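You operate a simulated robot arm through the tools that you are given. There is no shell and no other tool.

Carry out the task below with a simulated robot arm. There is one attempt and no reset: what you move stays moved.

TASK
Put things in order on the brown table. At the end: the silver steel foot from the brown table is on the blue board (marked "CTRL"); the black fan from the brown table stands where the silver steel foot stood; the purple cartridge stands where the white filter stood; the grey spool from the brown table stands where the purple cartridge stood; the white filter from the brown table stands where the black fan stood; whatever was shut is shut again. Leave all else as you found it, and nothing knocked over.

It is judged by the outcome, as a careful person would: the job done as asked, and still so three seconds after it is handed in. It fails if anything else is knocked over, pushed out of place, dropped, spilled or broken.

THE ROBOT
A 6-joint arm with a two-finger parallel gripper, fixed in place. Base frame: the origin is at the foot of the arm, x ahead of it, y to its left, z up; the work surface is at about z = 0. Units: m, degrees, N and s.
With the tool pointing down near the work surface it reaches from about 0.16 to 0.42 m from the base axis. Its first joint turns from -66.0 to 66.0 degrees. Payload 1.57 kg.
Tool frame: the origin (TCP) lies between the finger pads and is the grasp point; the fingertips stand 0.03 m ahead of it; z points along the fingers, y is the line along which they close. The gripper opens to 0.08 m. The fingers are 0.017 m wide and 0.012 m thick; the gripper's body (0.04 by 0.082 m) begins 0.08 m behind the TCP.
Orientation is that of the tool frame in the base frame, as [roll, pitch, yaw] about the fixed x, y, z axes, in that order (R = Rz(yaw) Ry(pitch) Rx(roll)). With the fingers straight down and closing along the base's y, the tool's x points along the base's -x, its y along +y and its z along -z.

THE INTERFACE
- The arm moves only by the tool play_rows. Its argument "targets" is a list of rows, each an object (a shift or turn left out is 0, a gripper value left out holds the last) with "jaw": the gripper command, from -1 (shut) to 1 (fully open), values between in proportion; "xyz": the shift along the base's x, y, z in m, a list of three; "rot": the turn, a rotation vector about the base's x, y, z in degrees, a list of three. In form: [{"jaw": jaw, "xyz": [tx, ty, tz], "rot": [ax, ay, az]}, ...]. A call has 1 to 20 rows; each row shifts and turns the commanded pose from where the row before left it. A row lasts 0.2 s, in which the tool goes at most 0.05 m and 8.6 degrees; a call with a longer step from one row to the next is refused whole, and so is a gripper value outside its range. A pose out of reach is approached as far as the arm can. The call stops where the force on the tool passes 40 N (or 10 N more than at its start, if that is more) or the arm is blocked; 0.2 s more then pass. Each finger travels about 0.153 m/s and halts on what it meets, pressing with about 35 N; the grip force reading is that of the motor and also rises with nothing between the fingers. The clock runs only during rows and for 0.2 s after the last one: add rows that do not move to give the fingers time. The reply holds the time, the measured pose of the TCP, the force on the tool along the base axes, the opening and the grip force, in the units named above and with some noise, with the torque about the TCP (base axes, N m) and any sound that the robot's microphone picked up.
- Cameras (640 x 400 px; columns grow to the right, rows downward): "scene" is fixed at [0.0595, -0.3467, 0.4107]; the picture's right is [0.68, -0.73, 0.00], its down [-0.51, -0.47, -0.72] and it looks along [0.53, 0.49, -0.69] (base axes); focal length 216 px, centre (320, 200). "wrist" rides on the gripper at [0.072, -0.007, -0.122] in the tool frame; the picture's right is [0.09, 1.00, 0.00], its down [-0.84, 0.08, -0.54] and it looks along [-0.54, 0.05, 0.84] (tool axes); focal length 238 px, centre (320, 200). There is no depth. A picture from a camera that has moved, and an enlarged one, comes with that camera's place and axes in the base frame and with its lens.
- get_image(camera): a new picture of that camera. No time passes.
- zoom(camera, box): a new picture of the part [left, top, right, bottom] of that camera's present view, enlarged. No time passes.
- hand_in(): hands the job in; it is judged then, once.

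Nothing tells you positions but the pictures and the camera data. Unless the task says otherwise, let go and move clear before handing in.

The tools are called after "Emit:" as name(argument=value, ...) on one line, values as JSON. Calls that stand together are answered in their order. play_rows: Moves the arm, as the interface text tells. Its arguments: {"type":"object","properties":{"targets":{"type":"array"}},"required":["targets"]} The other tools are called the same way: get_image (camera) takes a picture; zoom (camera, box) takes an enlarged picture of a part of a camera's view; hand_in () hands the job in.

At the start:

```text
time_s: 0.0
tool_pos: [0.2154, -0.0828, 0.2498]
tcp_rot: [-179.9, 0.0, -179.9]
ft_force: [-0.6, -0.5, -0.1]
moment: [-0.02, 0.02, 0.04]
opening: 0.08
grasp_force: 0.1
```

scene: 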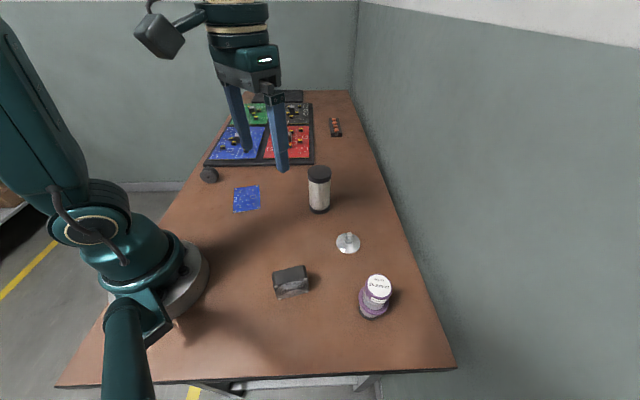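
wrist: 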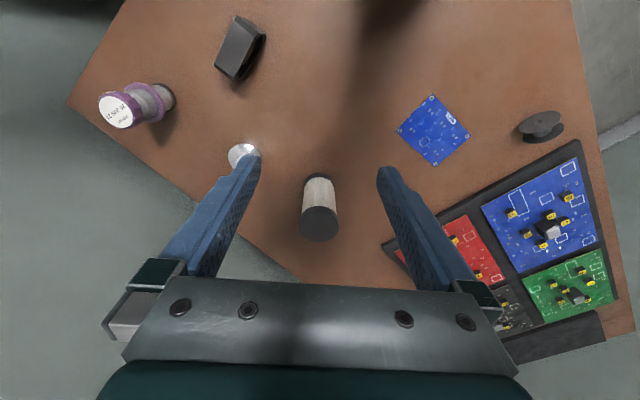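

I see a brown table with a purple cartridge, a silver foot, a white filter with dark caps, a black block (fan?), a grey spool, a loose blue board and a tray of boards. I'll zoom in to identify each before moving.

Emit:
zoom(camera="scene", box=[180, 80, 360, 200])

Emit:
zoom(camera="scene", box=[250, 210, 430, 330])

Emit:
zoom(camera="wrist", box=[380, 80, 640, 350])

Emit:
zoom(camera="wrist", box=[80, 0, 360, 250])

```text
3.33 times, centred on (270, 140) of scene
camera zoom: at [0.0595, -0.3467, 0.4107], right [0.68, -0.73, 0.0], down [-0.51, -0.47, -0.72], along [0.53, 0.49, -0.69], focal length 719 px, centre (487, 400)
```

zoom: 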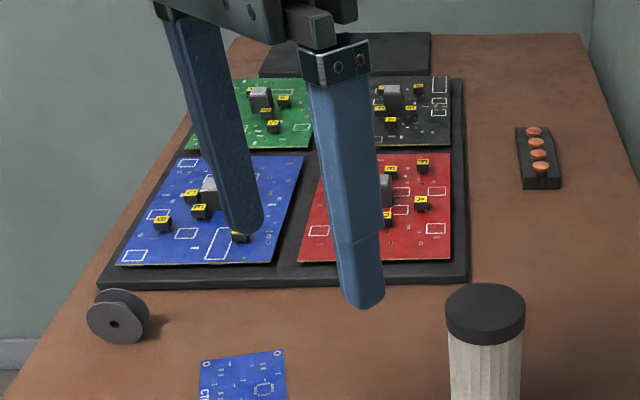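

```text
3.33 times, centred on (340, 270) of scene
camera zoom: at [0.0595, -0.3467, 0.4107], right [0.68, -0.73, 0.0], down [-0.51, -0.47, -0.72], along [0.53, 0.49, -0.69], focal length 719 px, centre (253, -33)
```

zoom: 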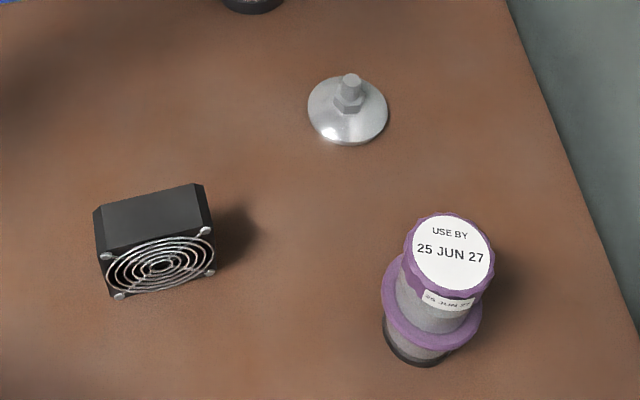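

```text
1.48 times, centred on (510, 215) of wrist
camera zoom: at [0.142, -0.0896, 0.3722], right [-0.09, 1.0, 0.0], down [0.84, 0.08, 0.54], along [0.54, 0.05, -0.84], focal length 353 px, centre (38, 178)
```

zoom: 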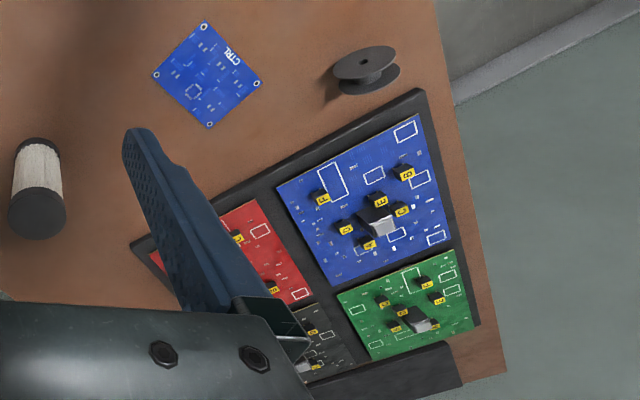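

```text
1.60 times, centred on (220, 125) of wrist
camera zoom: at [0.142, -0.0896, 0.3722], right [-0.09, 1.0, 0.0], down [0.84, 0.08, 0.54], along [0.54, 0.05, -0.84], focal length 381 px, centre (480, 320)
```

zoom: 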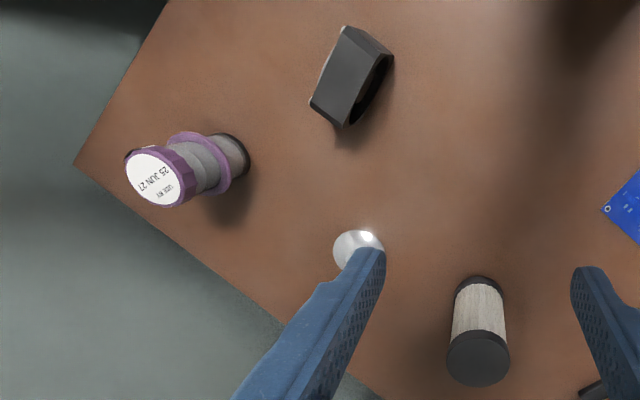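

The loose blue board near the middle carries "CTRL". I need a closer look at the spool's attitude, the filter, and whatever sits at the far end.

Emit:
zoom(camera="scene", box=[185, 150, 275, 220])

Emit:
zoom(camera="wrist", box=[500, 80, 600, 160])

Emit:
zoom(camera="scene", box=[290, 150, 360, 220])

Emit:
zoom(camera="scene", box=[260, 250, 330, 310])

```text
5.71 times, centred on (230, 185) of scene
camera zoom: at [0.0595, -0.3467, 0.4107], right [0.68, -0.73, 0.0], down [-0.51, -0.47, -0.72], along [0.53, 0.49, -0.69], focal length 1233 px, centre (834, 286)
```

zoom: 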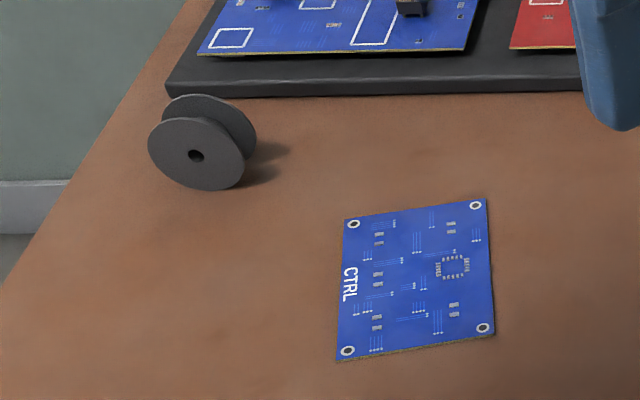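

```text
5.00 times, centred on (550, 120) of wrist
camera zoom: at [0.142, -0.0896, 0.3722], right [-0.09, 1.0, 0.0], down [0.84, 0.08, 0.54], along [0.54, 0.05, -0.84], focal length 1192 px, centre (-830, 600)
```

zoom: 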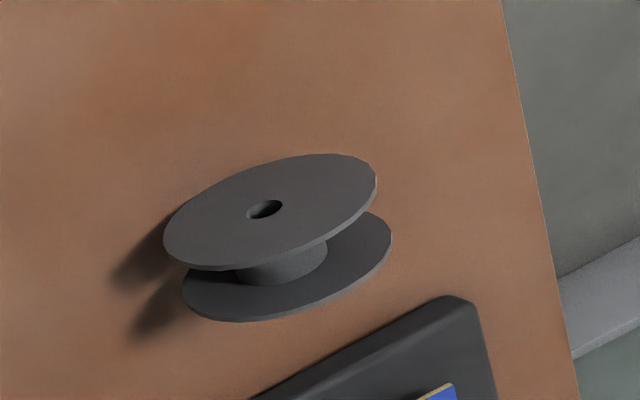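

```text
5.71 times, centred on (325, 185) of scene
camera zoom: at [0.0595, -0.3467, 0.4107], right [0.68, -0.73, 0.0], down [-0.51, -0.47, -0.72], along [0.53, 0.49, -0.69], focal length 1233 px, centre (291, 286)
```

zoom: 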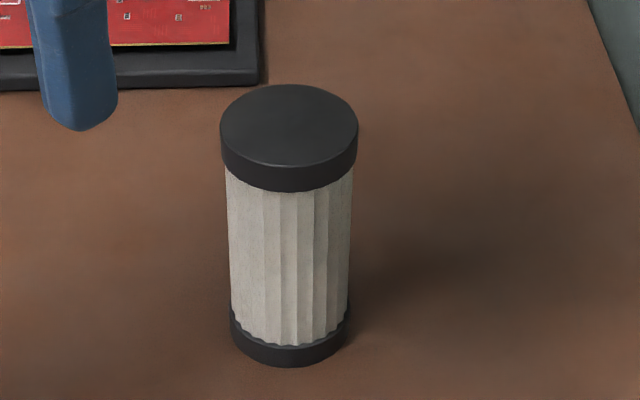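

```text
6.67 times, centred on (295, 280) of scene
camera zoom: at [0.0595, -0.3467, 0.4107], right [0.68, -0.73, 0.0], down [-0.51, -0.47, -0.72], along [0.53, 0.49, -0.69], focal length 1439 px, centre (487, -333)
```

zoom: 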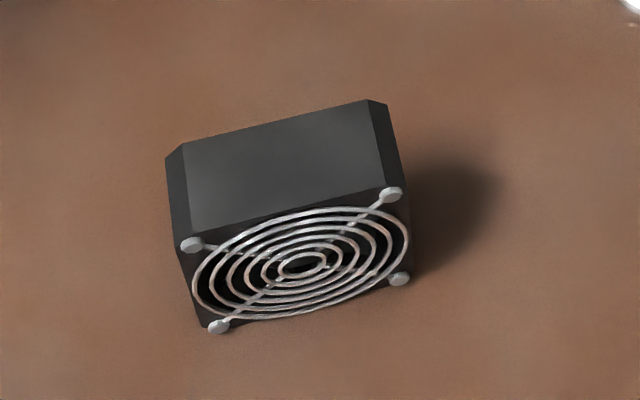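

The CTRL board is about 0.07 x 0.10 m centred near (0.24, 0.10). I take the foot to be near (0.311, -0.200), fan (0.156, -0.185), filter (0.354, -0.072), cartridge (0.223, -0.315), and spool on its rims near (0.212, 0.244). First I move above the foot and look with the wrist camera.

Emit:
play_rows(targets=[{"jaw": 1, "xyz": [0.0239, -0.02925, -0.0125]}, {"xyz": [0.0239, -0.02925, -0.0125]}, {"xyz": [0.0239, -0.02925, -0.0125]}, {"xyz": [0.0239, -0.02925, -0.0125]}, {}])

Emit:
get_image(camera="wrist")

Emit:
get_image(camera="scene")

```text
time_s: 1.2
tool_pos: [0.3092, -0.1971, 0.2026]
tcp_rot: [-179.9, 0.0, -179.8]
ft_force: [0.2, 0.3, 0.2]
moment: [-0.01, -0.03, -0.02]
opening: 0.0797
grasp_force: 0.0
```

```text
taken
camera wrist: at [0.2379, -0.2045, 0.3248], right [-0.09, 1.0, 0.0], down [0.84, 0.08, 0.54], along [0.54, 0.05, -0.84], focal length 238 px, centre (320, 200)
```

wrist: 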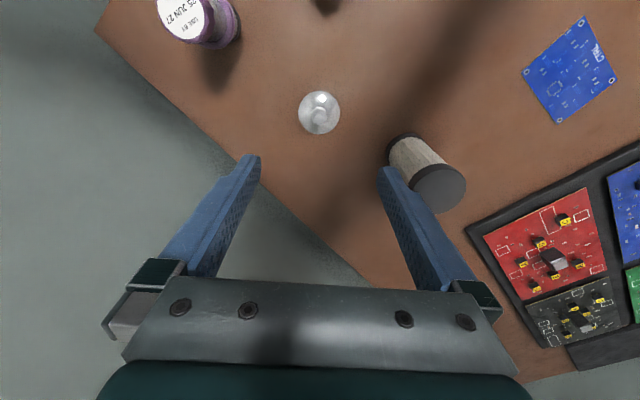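

```text
taken
```

scene: 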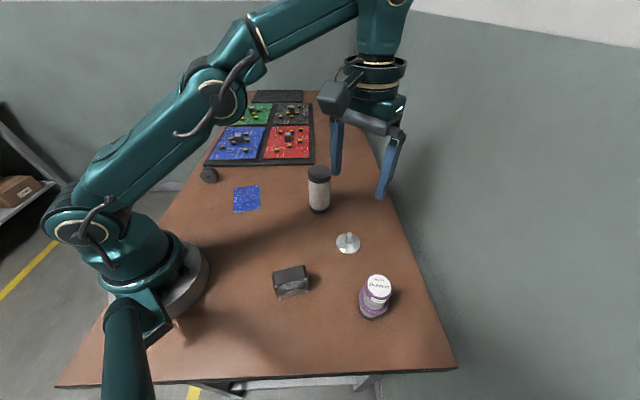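

The foot is nearly under the tool; wrist view puts it near (0.308, -0.200). I zoom to refine it before descending.

Emit:
zoom(camera="wrist", box=[280, 80, 360, 140])

Emit:
zoom(camera="scene", box=[325, 220, 375, 260])

```text
6.67 times, centred on (320, 110) of wrist
camera zoom: at [0.2379, -0.2045, 0.3248], right [-0.09, 1.0, 0.0], down [0.84, 0.08, 0.54], along [0.54, 0.05, -0.84], focal length 1589 px, centre (320, 800)
```

zoom: 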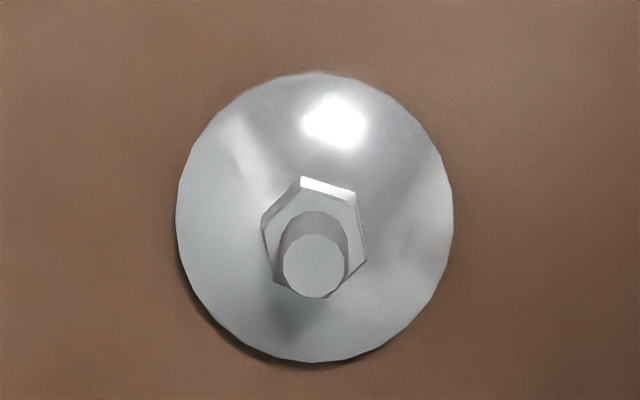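

```text
10.00 times, centred on (350, 240) of scene
camera zoom: at [0.0595, -0.3467, 0.4107], right [0.68, -0.73, 0.0], down [-0.51, -0.47, -0.72], along [0.53, 0.49, -0.69], focal length 2158 px, centre (20, -200)
```

zoom: 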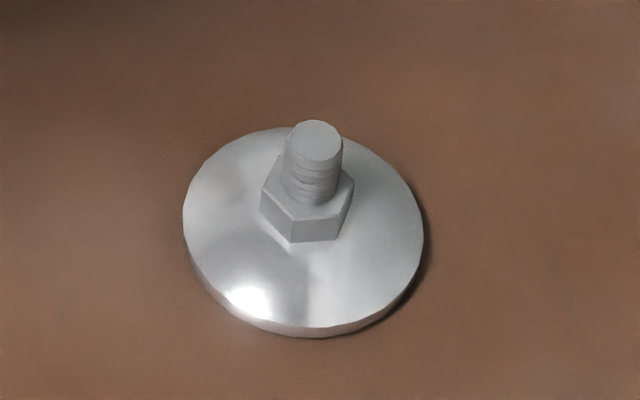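

The foot's stud is about 12 mm across and tops out near z = 0.040, centred near (0.310, -0.1995). I descend so the fingertips straddle the stud above the nut.

Emit:
play_rows(targets=[{"jaw": 0.2, "xyz": [-0.0005, 0.0003, -0.035]}, {"xyz": [0, 0, -0.035]}, {"xyz": [0, 0, -0.03]}, {"xyz": [0, 0, -0.02]}, {}, {}, {}])

Emit:
get_image(camera="wrist")

Emit:
zoom(camera="scene", box=[310, 180, 390, 260])

```text
time_s: 2.8
tool_pos: [0.3077, -0.1967, 0.0817]
tcp_rot: [-179.9, 0.2, -179.9]
ft_force: [0.5, 0.1, -0.1]
moment: [0.01, -0.01, 0.04]
opening: 0.0482
grasp_force: 0.0
```

```text
taken
camera wrist: at [0.2358, -0.204, 0.2039], right [-0.09, 1.0, 0.0], down [0.84, 0.08, 0.54], along [0.54, 0.05, -0.84], focal length 238 px, centre (320, 200)
```

wrist: 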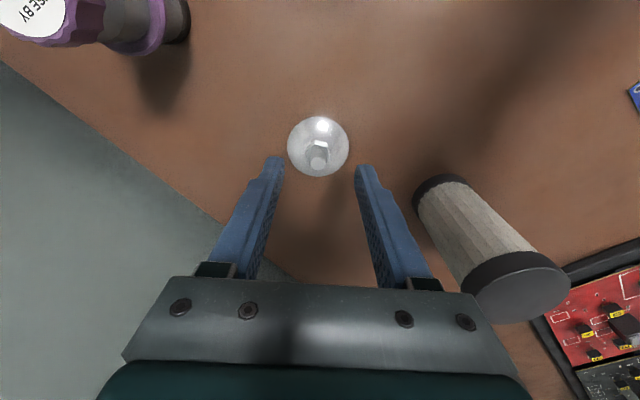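

```text
5.00 times, centred on (350, 220) of scene
camera zoom: at [0.0595, -0.3467, 0.4107], right [0.68, -0.73, 0.0], down [-0.51, -0.47, -0.72], along [0.53, 0.49, -0.69], focal length 1079 px, centre (170, 100)
```

zoom: 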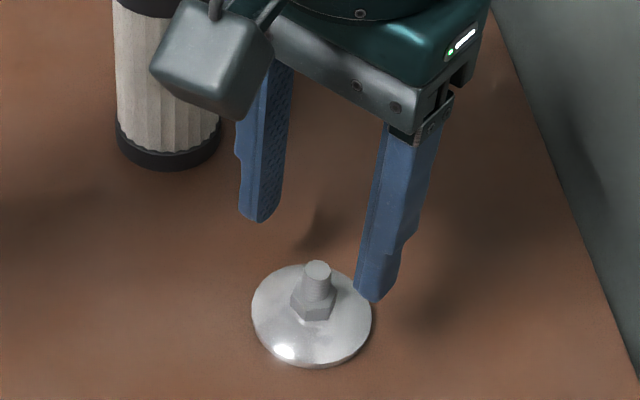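

The arm settles about 2–3 mm off the command, so I'll go by the measured pose. I zoom once more to refine the stud relative to the fingers.

Emit:
zoom(camera="wrist", box=[260, 100, 380, 190])

```text
4.44 times, centred on (320, 145) of wrist
camera zoom: at [0.2358, -0.204, 0.2039], right [-0.09, 1.0, 0.0], down [0.84, 0.08, 0.54], along [0.54, 0.05, -0.84], focal length 1059 px, centre (320, 444)
```

zoom: 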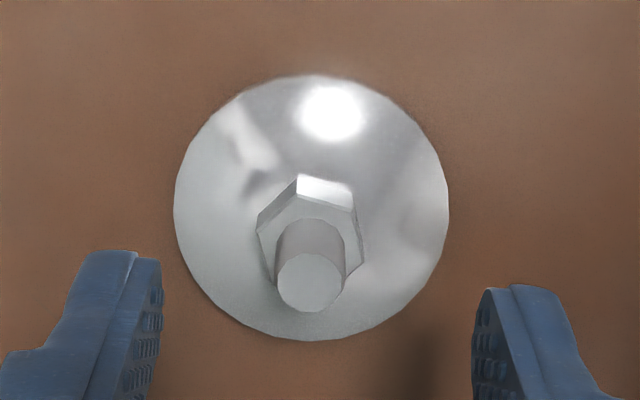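

Stud refined to about (0.3095, -0.199). I correct, descend to z ≈ 0.055, and close.

Emit:
play_rows(targets=[{"xyz": [0.0018, -0.0022, -0.013]}, {"xyz": [0, 0, -0.014]}, {}, {}, {}])

Emit:
zoom(camera="scene", box=[310, 180, 390, 260])

Emit:
zoom(camera="wrist", box=[260, 120, 380, 210])

```text
time_s: 4.0
tool_pos: [0.3089, -0.2002, 0.0541]
tcp_rot: [-180.0, 0.1, 180.0]
ft_force: [-0.8, -0.5, 0.4]
moment: [0.02, 0.02, 0.01]
opening: 0.0481
grasp_force: 0.0
```

```text
5.00 times, centred on (350, 220) of scene
camera zoom: at [0.0595, -0.3467, 0.4107], right [0.68, -0.73, 0.0], down [-0.51, -0.47, -0.72], along [0.53, 0.49, -0.69], focal length 1079 px, centre (170, 100)
```

zoom: 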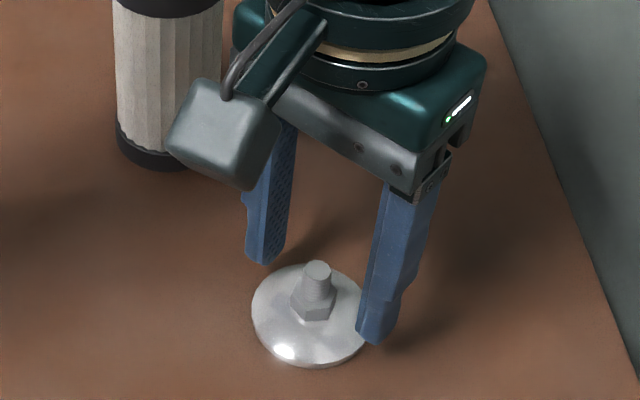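

```text
4.44 times, centred on (320, 165) of wrist
camera zoom: at [0.2374, -0.2078, 0.1761], right [-0.09, 1.0, 0.0], down [0.84, 0.08, 0.54], along [0.54, 0.05, -0.84], focal length 1059 px, centre (320, 356)
```

zoom: 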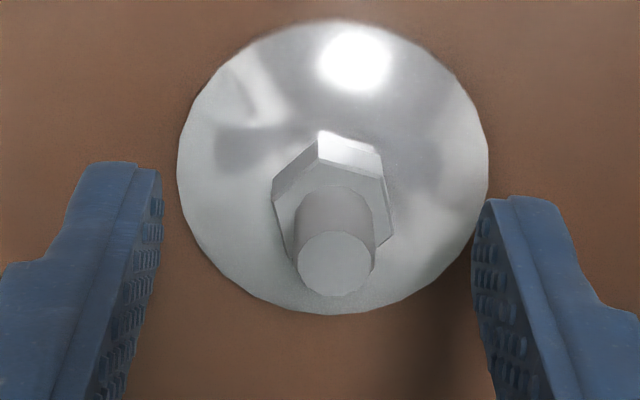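

Fingers are straddling the stud with a ~1.8 mm sideways offset. I nudge, close, and lift slightly to check the grip.

Emit:
play_rows(targets=[{"xyz": [0, 0.0018, 0]}, {}, {"jaw": -1}, {}, {}, {}])

```text
time_s: 5.4
tool_pos: [0.3108, -0.199, 0.0533]
tcp_rot: [-179.9, 0.1, -179.9]
ft_force: [0.3, 0.3, 0.4]
moment: [0.03, -0.01, 0.0]
opening: 0.0113
grasp_force: 28.9
```

The stud is gripped at 11 mm. I lift straight up to about z = 0.2 and check it came along.

Emit:
play_rows(targets=[{"xyz": [0, 0, 0.015]}, {"xyz": [0, 0, 0.03]}, {"xyz": [0, 0, 0.035]}, {"xyz": [0, 0, 0.035]}, {"xyz": [0, 0, 0.03]}, {}, {}])

Emit:
get_image(camera="wrist")

Emit:
get_image(camera="scene")

```text
time_s: 7.0
tool_pos: [0.3094, -0.1995, 0.1979]
tcp_rot: [-180.0, 0.1, 180.0]
ft_force: [0.6, 0.5, -0.9]
moment: [0.01, 0.03, 0.01]
opening: 0.0117
grasp_force: 28.7
```

```text
taken
camera wrist: at [0.2369, -0.2075, 0.3197], right [-0.09, 1.0, 0.0], down [0.84, 0.08, 0.54], along [0.54, 0.05, -0.84], focal length 238 px, centre (320, 200)
```

wrist: 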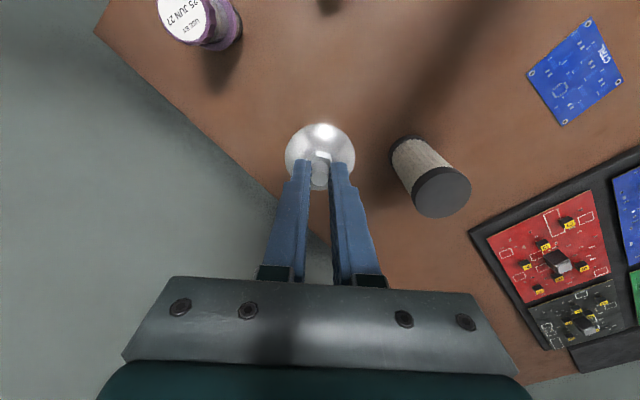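

```text
taken
```

scene: 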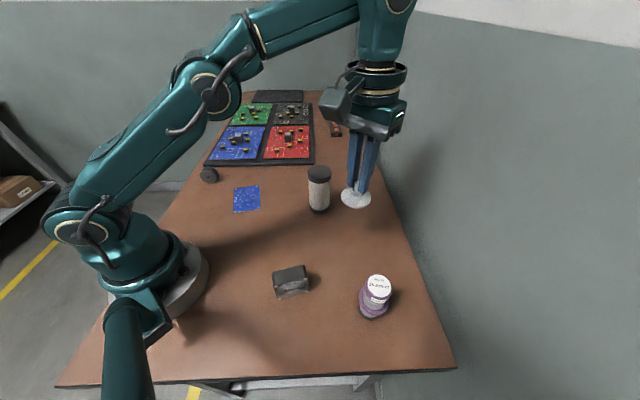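

The foot is held, upright. I carry it over to above the CTRL board near (0.24, 0.098).

Emit:
play_rows(targets=[{"xyz": [-0.005, 0.02, 0]}, {"xyz": [-0.009, 0.038, 0]}, {"xyz": [-0.009, 0.04, 0]}, {"xyz": [-0.01, 0.042, 0]}, {"xyz": [-0.01, 0.042, 0]}, {"xyz": [-0.01, 0.042, 0]}, {"xyz": [-0.009, 0.04, 0]}, {"xyz": [-0.007, 0.0335, 0]}, {}, {}])

Emit:
get_image(camera="wrist")

Emit:
get_image(camera="scene")

```text
time_s: 9.2
tool_pos: [0.2452, 0.0997, 0.1983]
tcp_rot: [-179.9, 0.2, -179.9]
ft_force: [0.1, -0.6, -0.5]
moment: [0.04, -0.02, 0.03]
opening: 0.0116
grasp_force: 29.3
```

```text
taken
camera wrist: at [0.1726, 0.0924, 0.3194], right [-0.09, 1.0, 0.0], down [0.84, 0.08, 0.54], along [0.54, 0.05, -0.84], focal length 238 px, centre (320, 200)
```

wrist: 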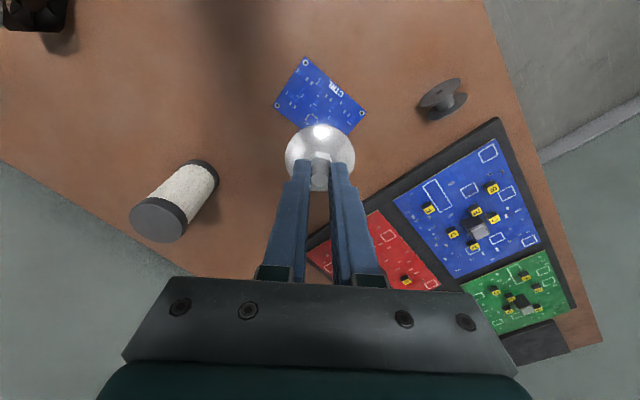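

```text
taken
```

scene: 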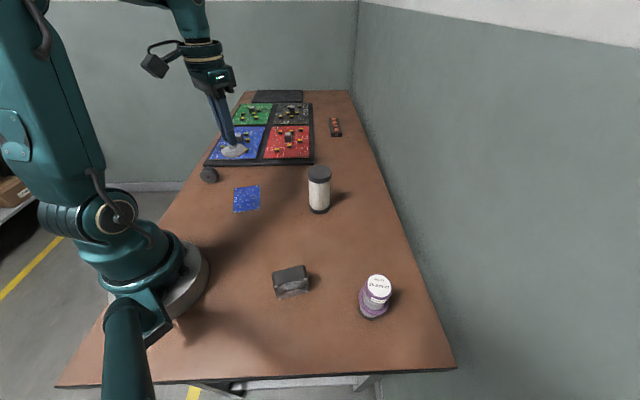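

Board centre from this view is (0.240, 0.0985). I correct by a few millimetres and descend to just above it.

Emit:
play_rows(targets=[{"xyz": [-0.0043, -0.0009, -0.03]}, {"xyz": [0, 0, -0.035]}, {"xyz": [0, 0, -0.035]}, {"xyz": [0, 0, -0.025]}, {"xyz": [0, 0, -0.008]}, {}, {}])

Emit:
zoom(camera="wrist", box=[220, 80, 420, 220])

Emit:
zoom(camera="scene", box=[200, 150, 290, 220])

```text
time_s: 10.8
tool_pos: [0.2379, 0.1005, 0.065]
tcp_rot: [-179.9, 0.1, -179.9]
ft_force: [-0.2, -0.5, -0.7]
moment: [0.03, -0.02, 0.01]
opening: 0.0113
grasp_force: 28.8
```

```text
2.86 times, centred on (320, 150) of wrist
camera zoom: at [0.1658, 0.092, 0.1872], right [-0.09, 1.0, 0.0], down [0.84, 0.08, 0.54], along [0.54, 0.05, -0.84], focal length 681 px, centre (320, 343)
```

zoom: 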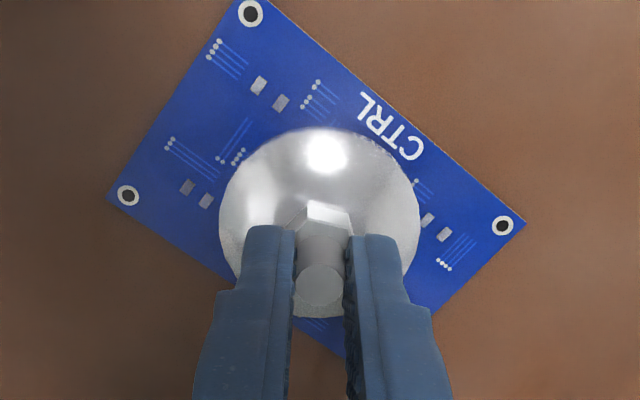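

```text
5.71 times, centred on (245, 185) of scene
camera zoom: at [0.0595, -0.3467, 0.4107], right [0.68, -0.73, 0.0], down [-0.51, -0.47, -0.72], along [0.53, 0.49, -0.69], focal length 1233 px, centre (749, 286)
```

zoom: 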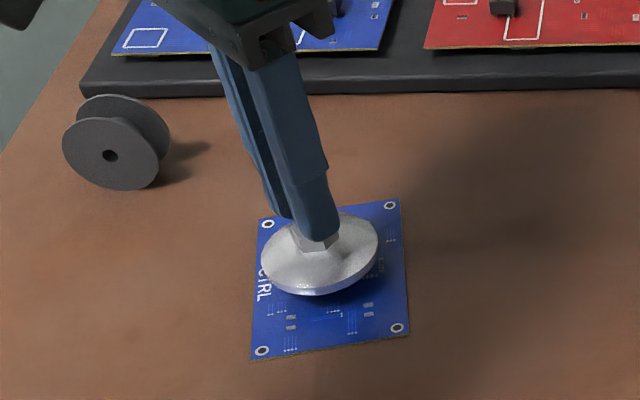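

The foot hovers about 1 cm above the board, well centred. I lower slowly until I feel contact.

Emit:
play_rows(targets=[{"xyz": [0.002, -0.001, -0.003]}, {"xyz": [0, 0, -0.003]}, {"xyz": [0, 0, -0.002]}, {}, {}])

```text
time_s: 12.0
tool_pos: [0.241, 0.0981, 0.0571]
tcp_rot: [-179.9, 0.2, 180.0]
ft_force: [0.0, 0.2, -1.4]
moment: [-0.02, 0.01, 0.0]
opening: 0.0114
grasp_force: 28.7
```

Emit:
play_rows(targets=[{"xyz": [0, 0, -0.001]}, {}, {}])

Emit:
zoom(camera="scene", box=[220, 170, 280, 220])

```text
time_s: 12.8
tool_pos: [0.2407, 0.0975, 0.0553]
tcp_rot: [-179.9, 0.1, -179.9]
ft_force: [0.4, -0.4, 2.3]
moment: [0.0, 0.04, -0.01]
opening: 0.0115
grasp_force: 28.8
```

```text
8.00 times, centred on (250, 195) of scene
camera zoom: at [0.0595, -0.3467, 0.4107], right [0.68, -0.73, 0.0], down [-0.51, -0.47, -0.72], along [0.53, 0.49, -0.69], focal length 1726 px, centre (880, 240)
```

zoom: 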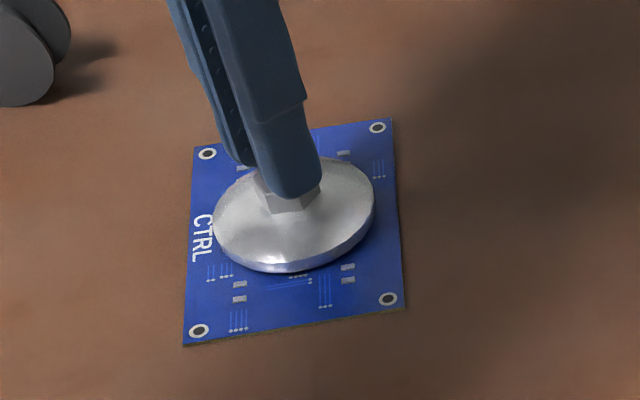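

The foot has touched down on the board (about +2 N). I release and rise.

Emit:
play_rows(targets=[{"jaw": -0.3}, {"jaw": -0.1}, {}, {"xyz": [0, 0, 0.015]}, {"xyz": [0, 0, 0.03]}, {"xyz": [0, 0, 0.04]}, {"xyz": [0, 0, 0.04]}, {"xyz": [0, 0, 0.03]}, {}])

Emit:
get_image(camera="wrist")

Emit:
get_image(camera="scene")

```text
time_s: 14.8
tool_pos: [0.2398, 0.0978, 0.2073]
tcp_rot: [-179.9, 0.1, -179.8]
ft_force: [0.8, 0.4, 0.3]
moment: [-0.01, 0.0, -0.03]
opening: 0.0358
grasp_force: 0.1
```

```text
taken
camera wrist: at [0.1671, 0.0903, 0.3295], right [-0.09, 1.0, 0.0], down [0.84, 0.08, 0.54], along [0.54, 0.05, -0.84], focal length 238 px, centre (320, 200)
```

wrist: 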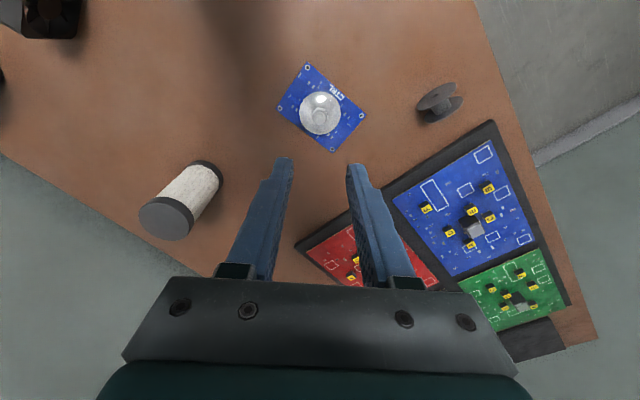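

```text
taken
```

scene: 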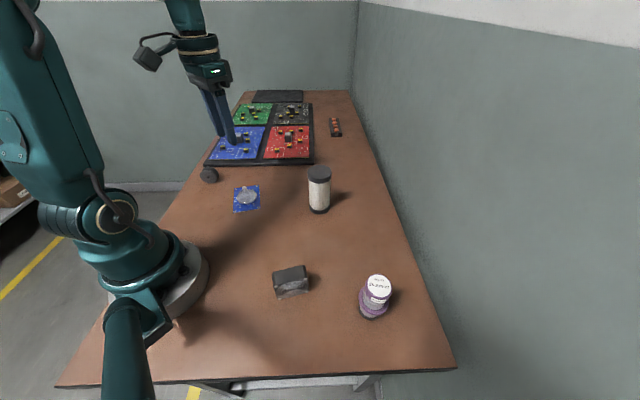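

The foot rests centred on the CTRL board. Next is the fan: I move above it (≈(0.156, -0.185)), turning the gripper so it closes across the fan's 60 mm width.

Emit:
play_rows(targets=[{"jaw": 1, "xyz": [-0.00522, -0.01763, 0], "rot": [0, 0, -7.625]}, {"xyz": [-0.00522, -0.01763, 0], "rot": [0, 0, -7.625]}, {"xyz": [-0.00522, -0.01763, 0], "rot": [0, 0, -7.625]}, {"xyz": [-0.00522, -0.01763, 0], "rot": [0, 0, -7.625]}, {"xyz": [-0.00522, -0.01763, 0], "rot": [0, 0, -7.625]}, {"xyz": [-0.00522, -0.01763, 0], "rot": [0, 0, -7.625]}, {"xyz": [-0.00522, -0.01763, 0], "rot": [0, 0, -7.625]}, {"xyz": [-0.00522, -0.01763, 0], "rot": [0, 0, -7.625]}, {"xyz": [-0.00522, -0.01763, 0], "rot": [0, 0, -7.625]}, {"xyz": [-0.00522, -0.01763, 0], "rot": [0, 0, -7.625]}, {"xyz": [-0.00522, -0.01763, 0], "rot": [0, 0, -7.625]}, {"xyz": [-0.00522, -0.01763, 0], "rot": [0, 0, -7.625]}, {"xyz": [-0.00522, -0.01763, 0], "rot": [0, 0, -7.625]}, {"xyz": [-0.00522, -0.01763, 0], "rot": [0, 0, -7.625]}, {"xyz": [-0.00522, -0.01763, 0], "rot": [0, 0, -7.625]}, {"xyz": [-0.00522, -0.01763, 0], "rot": [0, 0, -7.625]}, {}, {}])

Emit:
get_image(camera="wrist")

Emit:
get_image(camera="scene")

```text
time_s: 18.6
tool_pos: [0.157, -0.1871, 0.212]
tcp_rot: [-179.9, 0.1, 58.1]
ft_force: [0.1, -0.2, 0.1]
moment: [-0.04, -0.01, -0.01]
opening: 0.0802
grasp_force: 0.0
```

```text
taken
camera wrist: at [0.1891, -0.1231, 0.3342], right [0.89, -0.45, 0.0], down [-0.38, -0.75, 0.54], along [-0.24, -0.49, -0.84], focal length 238 px, centre (320, 200)
```

wrist: 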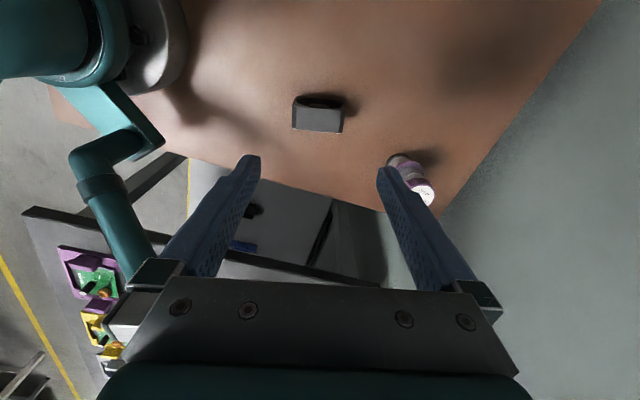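

```text
taken
```

scene: 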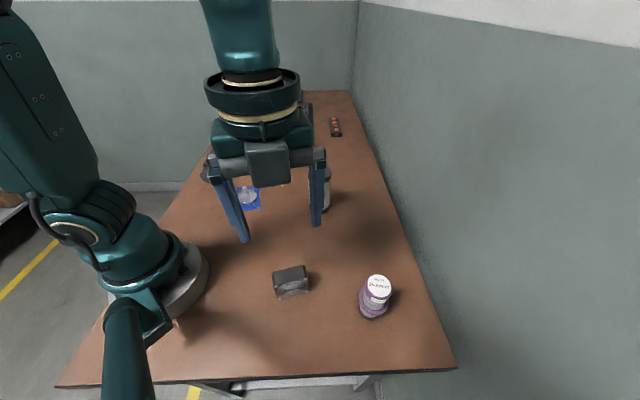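

The gripper reached yaw 58° with no trouble. I zoom on the fan for exact position and heading.

Emit:
zoom(camera="wrist", box=[270, 70, 370, 150])

```text
5.00 times, centred on (320, 110) of wrist
camera zoom: at [0.1891, -0.1231, 0.3342], right [0.89, -0.45, 0.0], down [-0.38, -0.75, 0.54], along [-0.24, -0.49, -0.84], focal length 1192 px, centre (320, 650)
```

zoom: 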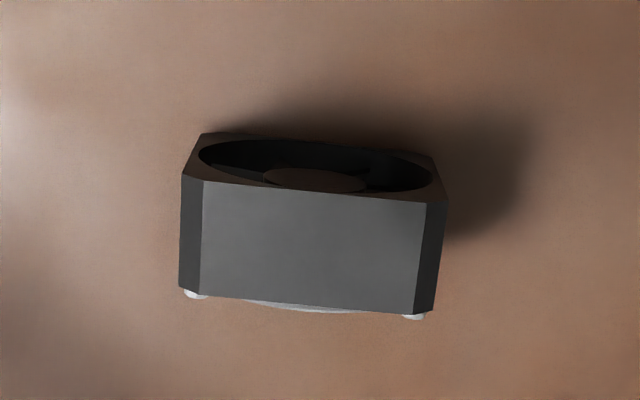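

Fan centre is (0.156, -0.184), heading -32°, matching the gripper's closing line. I descend around it in two steps.

Emit:
play_rows(targets=[{"xyz": [-0.001, 0.003, -0.03]}, {"xyz": [0, 0, -0.035]}, {"xyz": [0, 0, -0.03]}, {"xyz": [0, 0, -0.015]}, {}, {}, {}])

Emit:
get_image(camera="wrist")

Emit:
zoom(camera="scene", box=[240, 210, 340, 310])

```text
time_s: 20.2
tool_pos: [0.1551, -0.1825, 0.1016]
tcp_rot: [-179.9, 0.1, 58.1]
ft_force: [-0.2, 0.3, -0.1]
moment: [0.0, -0.01, 0.0]
opening: 0.0796
grasp_force: 0.0
```

```text
taken
camera wrist: at [0.1882, -0.119, 0.2237], right [0.89, -0.45, 0.0], down [-0.38, -0.75, 0.54], along [-0.24, -0.49, -0.84], focal length 238 px, centre (320, 200)
```

wrist: 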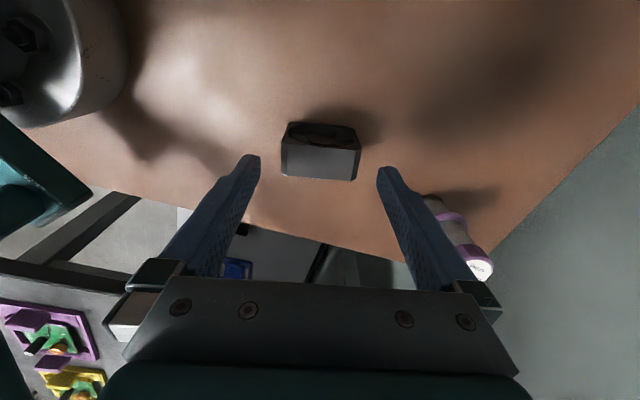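

```text
4.00 times, centred on (290, 260) of scene
camera zoom: at [0.0595, -0.3467, 0.4107], right [0.68, -0.73, 0.0], down [-0.51, -0.47, -0.72], along [0.53, 0.49, -0.69], focal length 863 px, centre (440, -40)
```

zoom: 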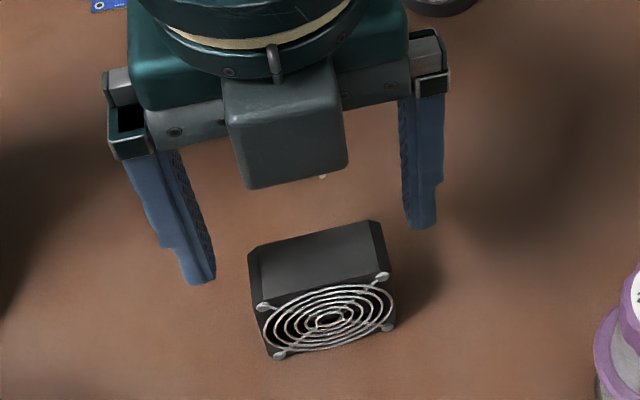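

The fan sits squarely between the open fingers. I continue down to z ≈ 0.038.

Emit:
play_rows(targets=[{"xyz": [0, -0.0003, -0.025]}, {"xyz": [0, 0, -0.025]}, {"xyz": [0, 0, -0.012]}, {}, {}, {}])

Emit:
zoom(camera="wrist", box=[220, 90, 420, 250])

Emit:
zoom(camera="scene", box=[240, 220, 340, 320])

```text
time_s: 21.6
tool_pos: [0.1575, -0.1841, 0.0394]
tcp_rot: [-179.9, 0.1, 58.1]
ft_force: [-0.5, 0.1, 0.5]
moment: [0.01, 0.01, 0.03]
opening: 0.0801
grasp_force: 0.1
```

```text
2.50 times, centred on (320, 170) of wrist
camera zoom: at [0.1891, -0.1201, 0.1622], right [0.89, -0.45, 0.0], down [-0.38, -0.75, 0.54], along [-0.24, -0.49, -0.84], focal length 596 px, centre (320, 275)
```

zoom: 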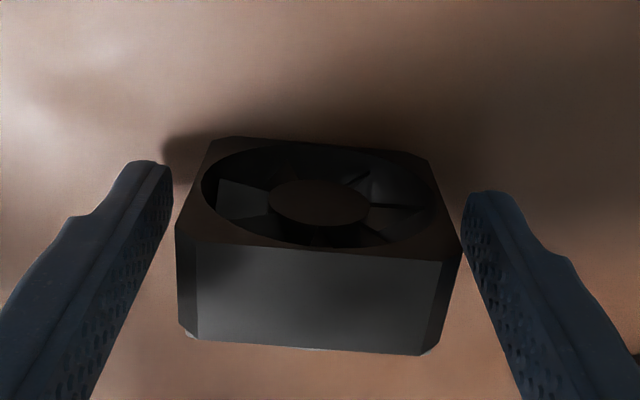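

```text
4.00 times, centred on (290, 270) of scene
camera zoom: at [0.0595, -0.3467, 0.4107], right [0.68, -0.73, 0.0], down [-0.51, -0.47, -0.72], along [0.53, 0.49, -0.69], focal length 863 px, centre (440, -80)
```

zoom: 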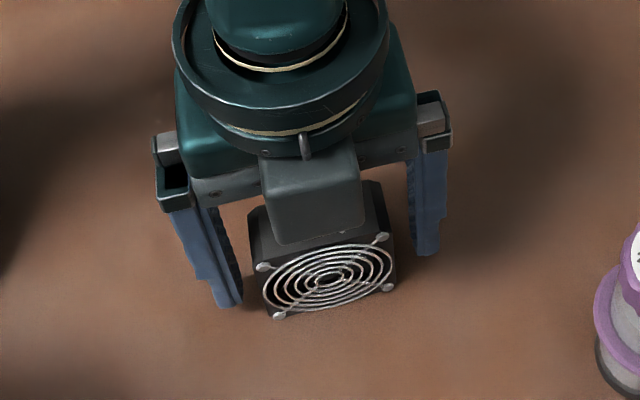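

Fingers straddle the fan's two side faces cleanly. Closing now.

Emit:
play_rows(targets=[{"jaw": 0.6}, {"jaw": -1}, {}, {}, {}])

Emit:
zoom(camera="wrist", box=[220, 90, 420, 250])

```text
time_s: 22.8
tool_pos: [0.1571, -0.1847, 0.0397]
tcp_rot: [-179.9, 0.0, 58.1]
ft_force: [1.0, -0.2, 1.0]
moment: [0.03, 0.0, 0.01]
opening: 0.0593
grasp_force: 34.7
```

```text
2.50 times, centred on (320, 170) of wrist
camera zoom: at [0.1891, -0.1201, 0.1623], right [0.89, -0.45, 0.0], down [-0.38, -0.75, 0.54], along [-0.24, -0.49, -0.84], focal length 596 px, centre (320, 275)
```

zoom: 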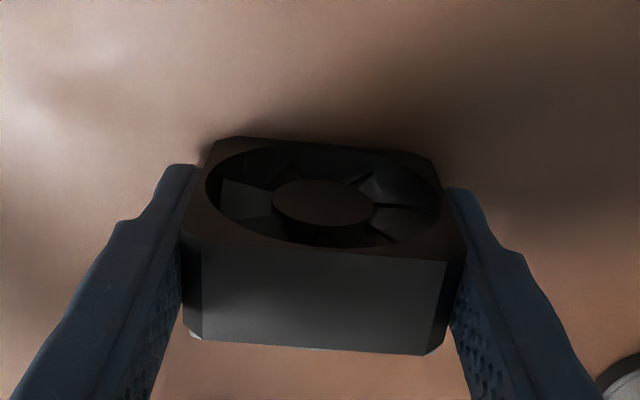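

Fan gripped at 59 mm. I lift it and carry it to the foot's old spot (0.309, -0.199).

Emit:
play_rows(targets=[{"xyz": [0, 0, 0.015]}, {"xyz": [0, 0, 0.03]}, {"xyz": [0, 0, 0.035]}, {"xyz": [0, 0, 0.03]}, {"xyz": [0.02, -0.002, 0]}, {"xyz": [0.034, -0.003, 0]}, {"xyz": [0.036, -0.004, 0]}, {"xyz": [0.036, -0.003, 0]}, {"xyz": [0.0262, -0.0022, 0]}, {}, {}])

Emit:
get_image(camera="wrist")

Emit:
get_image(camera="scene")

```text
time_s: 25.2
tool_pos: [0.3055, -0.1954, 0.1506]
tcp_rot: [-179.9, 0.2, 58.1]
ft_force: [-0.3, -0.7, -0.2]
moment: [0.0, -0.03, -0.02]
opening: 0.0591
grasp_force: 34.8
```

```text
taken
camera wrist: at [0.3382, -0.1322, 0.2723], right [0.89, -0.45, 0.0], down [-0.37, -0.75, 0.54], along [-0.24, -0.49, -0.84], focal length 238 px, centre (320, 200)
```

wrist: 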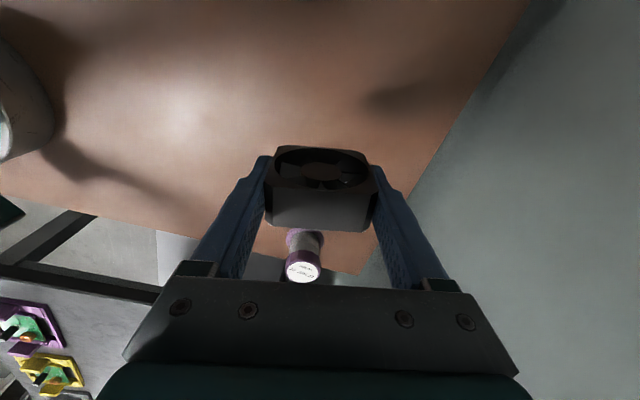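

```text
taken
```

scene: 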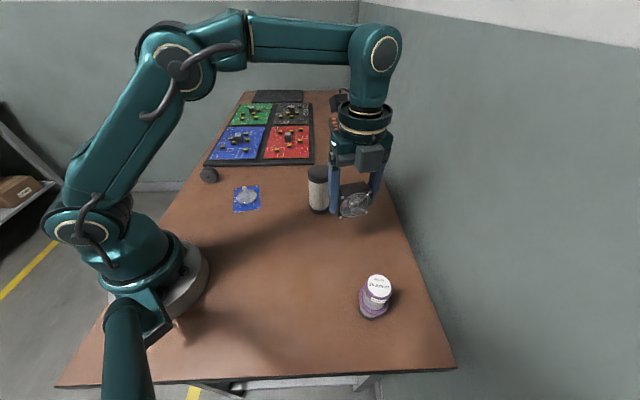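

I correct the residual offset and lower the fan to just above the table.

Emit:
play_rows(targets=[{"xyz": [0.0031, -0.002, -0.025]}, {"xyz": [0, 0, -0.03]}, {"xyz": [0, 0, -0.03]}, {"xyz": [0, 0, -0.015]}, {}, {}, {}])

Emit:
zoom(camera="scene", box=[300, 170, 400, 270])

Emit:
get_image(camera="wrist")

```text
time_s: 26.8
tool_pos: [0.3091, -0.1978, 0.0471]
tcp_rot: [-179.9, 0.1, 58.1]
ft_force: [0.1, -0.4, -0.1]
moment: [0.0, 0.03, -0.01]
opening: 0.0594
grasp_force: 35.1
```

```text
4.00 times, centred on (350, 220) of scene
camera zoom: at [0.0595, -0.3467, 0.4107], right [0.68, -0.73, 0.0], down [-0.51, -0.47, -0.72], along [0.53, 0.49, -0.69], focal length 863 px, centre (200, 120)
```

zoom: 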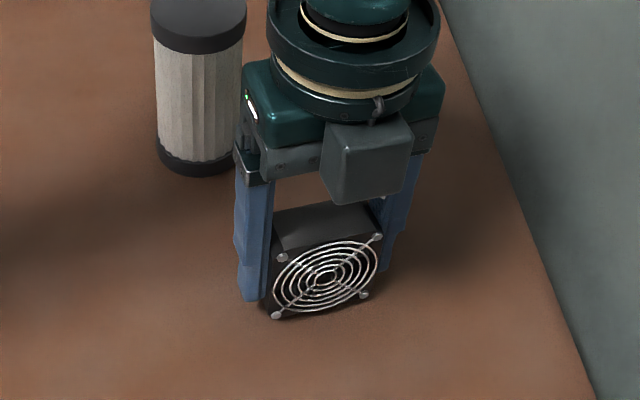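

```text
taken
camera wrist: at [0.3419, -0.1338, 0.1696], right [0.89, -0.45, 0.0], down [-0.38, -0.75, 0.54], along [-0.24, -0.49, -0.84], focal length 238 px, centre (320, 200)
```

wrist: 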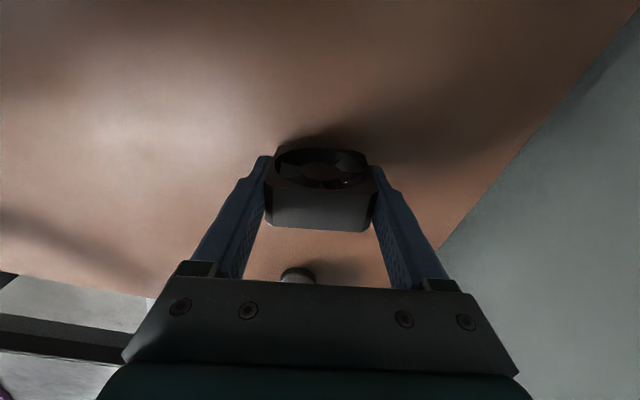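

Position is right over the foot's old spot; about 7 mm to go. I lower gently.

Emit:
play_rows(targets=[{"xyz": [-0.0005, 0, -0.003]}, {"xyz": [0, 0, -0.002]}, {"xyz": [0, 0, -0.001]}, {}, {}])

```text
time_s: 28.0
tool_pos: [0.3097, -0.1982, 0.0416]
tcp_rot: [-180.0, 0.1, 58.0]
ft_force: [-0.2, 0.2, -0.7]
moment: [-0.03, 0.01, 0.03]
opening: 0.0593
grasp_force: 35.2
```

Emit:
play_rows(targets=[{"xyz": [0, 0, -0.0012]}, {}, {}])

```text
time_s: 28.8
tool_pos: [0.3099, -0.1976, 0.0414]
tcp_rot: [-179.8, 0.1, 58.1]
ft_force: [0.9, -0.3, -0.8]
moment: [-0.03, 0.03, -0.01]
opening: 0.0592
grasp_force: 35.4
```

Emit:
play_rows(targets=[{"xyz": [0, 0, -0.0012]}, {}, {}])

Emit:
zoom(camera="scene", box=[325, 210, 375, 260])

```text
time_s: 29.6
tool_pos: [0.3093, -0.1975, 0.0399]
tcp_rot: [-179.9, 0.0, 58.1]
ft_force: [-0.6, 1.6, 5.2]
moment: [0.04, -0.05, 0.01]
opening: 0.0593
grasp_force: 35.0
```

```text
8.00 times, centred on (350, 235) of scene
camera zoom: at [0.0595, -0.3467, 0.4107], right [0.68, -0.73, 0.0], down [-0.51, -0.47, -0.72], along [0.53, 0.49, -0.69], focal length 1726 px, centre (80, -80)
```

zoom: 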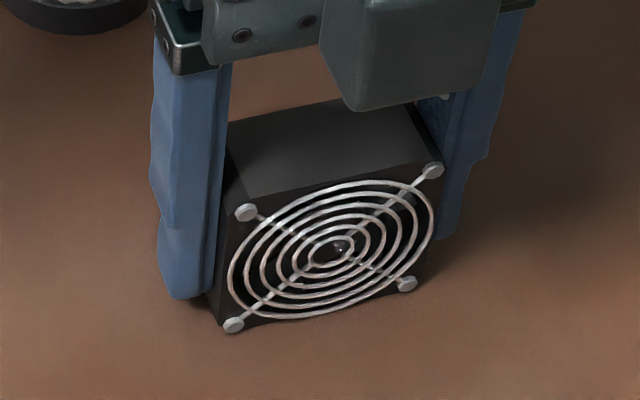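

Contact felt (5 N). I open the jaw fully and lift straight up.

Emit:
play_rows(targets=[{"jaw": 0.7}, {"jaw": 1}, {}, {"xyz": [0, 0, 0.015]}, {"xyz": [0, 0, 0.035]}, {"xyz": [0, 0, 0.04]}, {"xyz": [0, 0, 0.04]}, {"xyz": [0, 0, 0.04]}, {}, {}])

Emit:
get_image(camera="scene")

Emit:
get_image(camera="wrist")

```text
time_s: 31.8
tool_pos: [0.3044, -0.195, 0.2078]
tcp_rot: [-179.9, 0.0, 58.1]
ft_force: [-0.4, 0.3, -0.2]
moment: [0.02, 0.04, 0.0]
opening: 0.08
grasp_force: 0.0
out of reach, approached as far as the arm can: row 8
```

```text
taken
```

scene: 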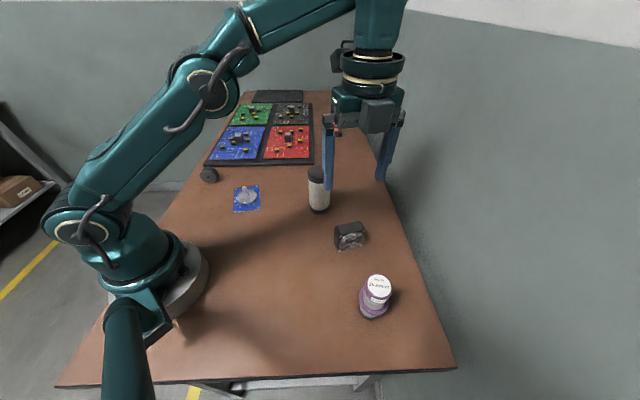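

```text
taken
camera wrist: at [0.3374, -0.1319, 0.3299], right [0.89, -0.45, 0.0], down [-0.37, -0.75, 0.54], along [-0.24, -0.49, -0.84], focal length 238 px, centre (320, 200)
```

wrist: 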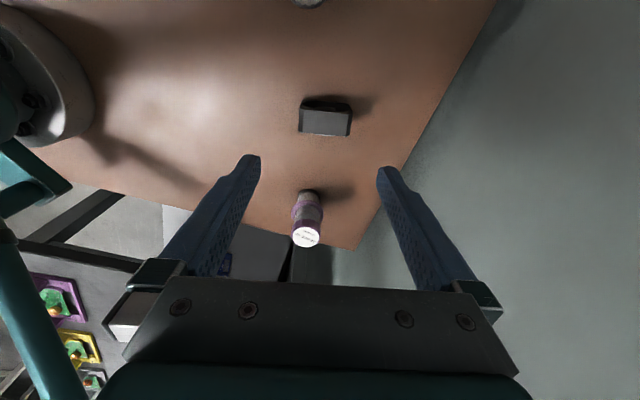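

The fan stands where the foot was. Next the filter: I move above (0.354, -0.072), turning the wrist back 90°, keeping tips above the filter's top (~0.114).

Emit:
play_rows(targets=[{"xyz": [-0.002, 0.005, -0.025], "rot": [0, 0, 8.18]}, {"xyz": [0.0045, 0.012, -0.0005], "rot": [0, 0, 8.18]}, {"xyz": [0.0045, 0.012, -0.0005], "rot": [0, 0, 8.18]}, {"xyz": [0.0045, 0.012, -0.0005], "rot": [0, 0, 8.18]}, {"xyz": [0.0045, 0.012, -0.0005], "rot": [0, 0, 8.18]}, {"xyz": [0.0045, 0.012, -0.0005], "rot": [0, 0, 8.18]}, {"xyz": [0.0045, 0.012, -0.0005], "rot": [0, 0, 8.18]}, {"xyz": [0.0045, 0.012, -0.0005], "rot": [0, 0, 8.18]}, {"xyz": [0.0045, 0.012, -0.0005], "rot": [0, 0, 8.18]}, {"xyz": [0.0045, 0.012, -0.0005], "rot": [0, 0, 8.18]}, {"xyz": [0.0045, 0.0123, -0.0005], "rot": [0, 0, 8.2]}, {}, {}, {}])

Emit:
get_image(camera="wrist")

Emit:
get_image(camera="scene")

```text
time_s: 34.8
tool_pos: [0.3466, -0.0684, 0.176]
tcp_rot: [-179.9, 0.1, 148.2]
ft_force: [0.3, -0.9, -0.3]
moment: [0.02, 0.03, 0.01]
opening: 0.08
grasp_force: 0.0
```

```text
taken
camera wrist: at [0.2818, -0.0374, 0.2973], right [0.45, 0.89, 0.0], down [0.75, -0.37, 0.54], along [0.49, -0.24, -0.84], focal length 238 px, centre (320, 200)
```

wrist: 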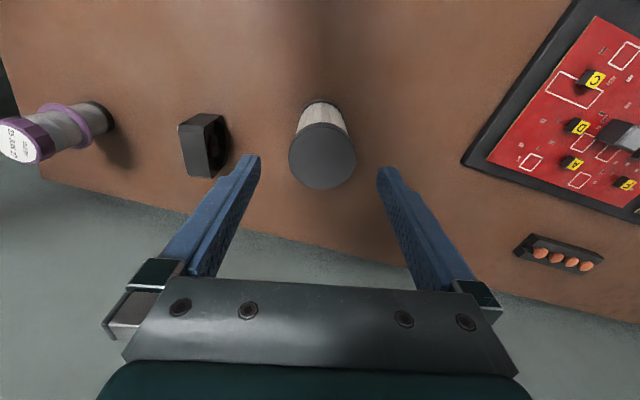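

```text
taken
```

scene: 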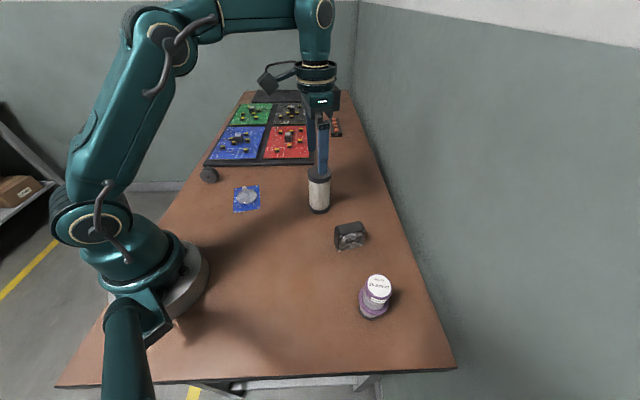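

The filter's top is nearly between the fingers. I zoom to fix its centre.

Emit:
zoom(camera="wrist", box=[260, 80, 380, 200])

```text
3.33 times, centred on (320, 140) of wrist
camera zoom: at [0.2818, -0.0374, 0.2973], right [0.45, 0.89, 0.0], down [0.75, -0.37, 0.54], along [0.49, -0.24, -0.84], focal length 794 px, centre (320, 400)
```

zoom: 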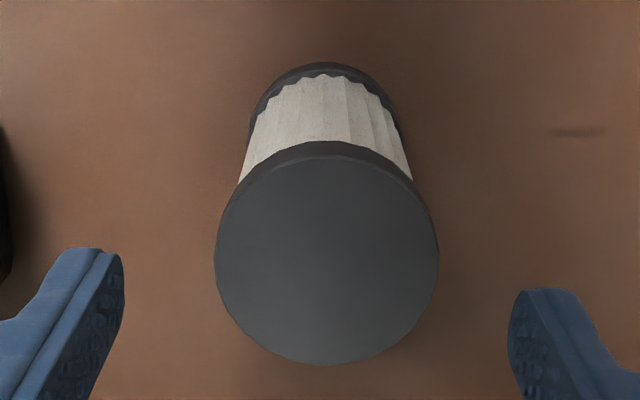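

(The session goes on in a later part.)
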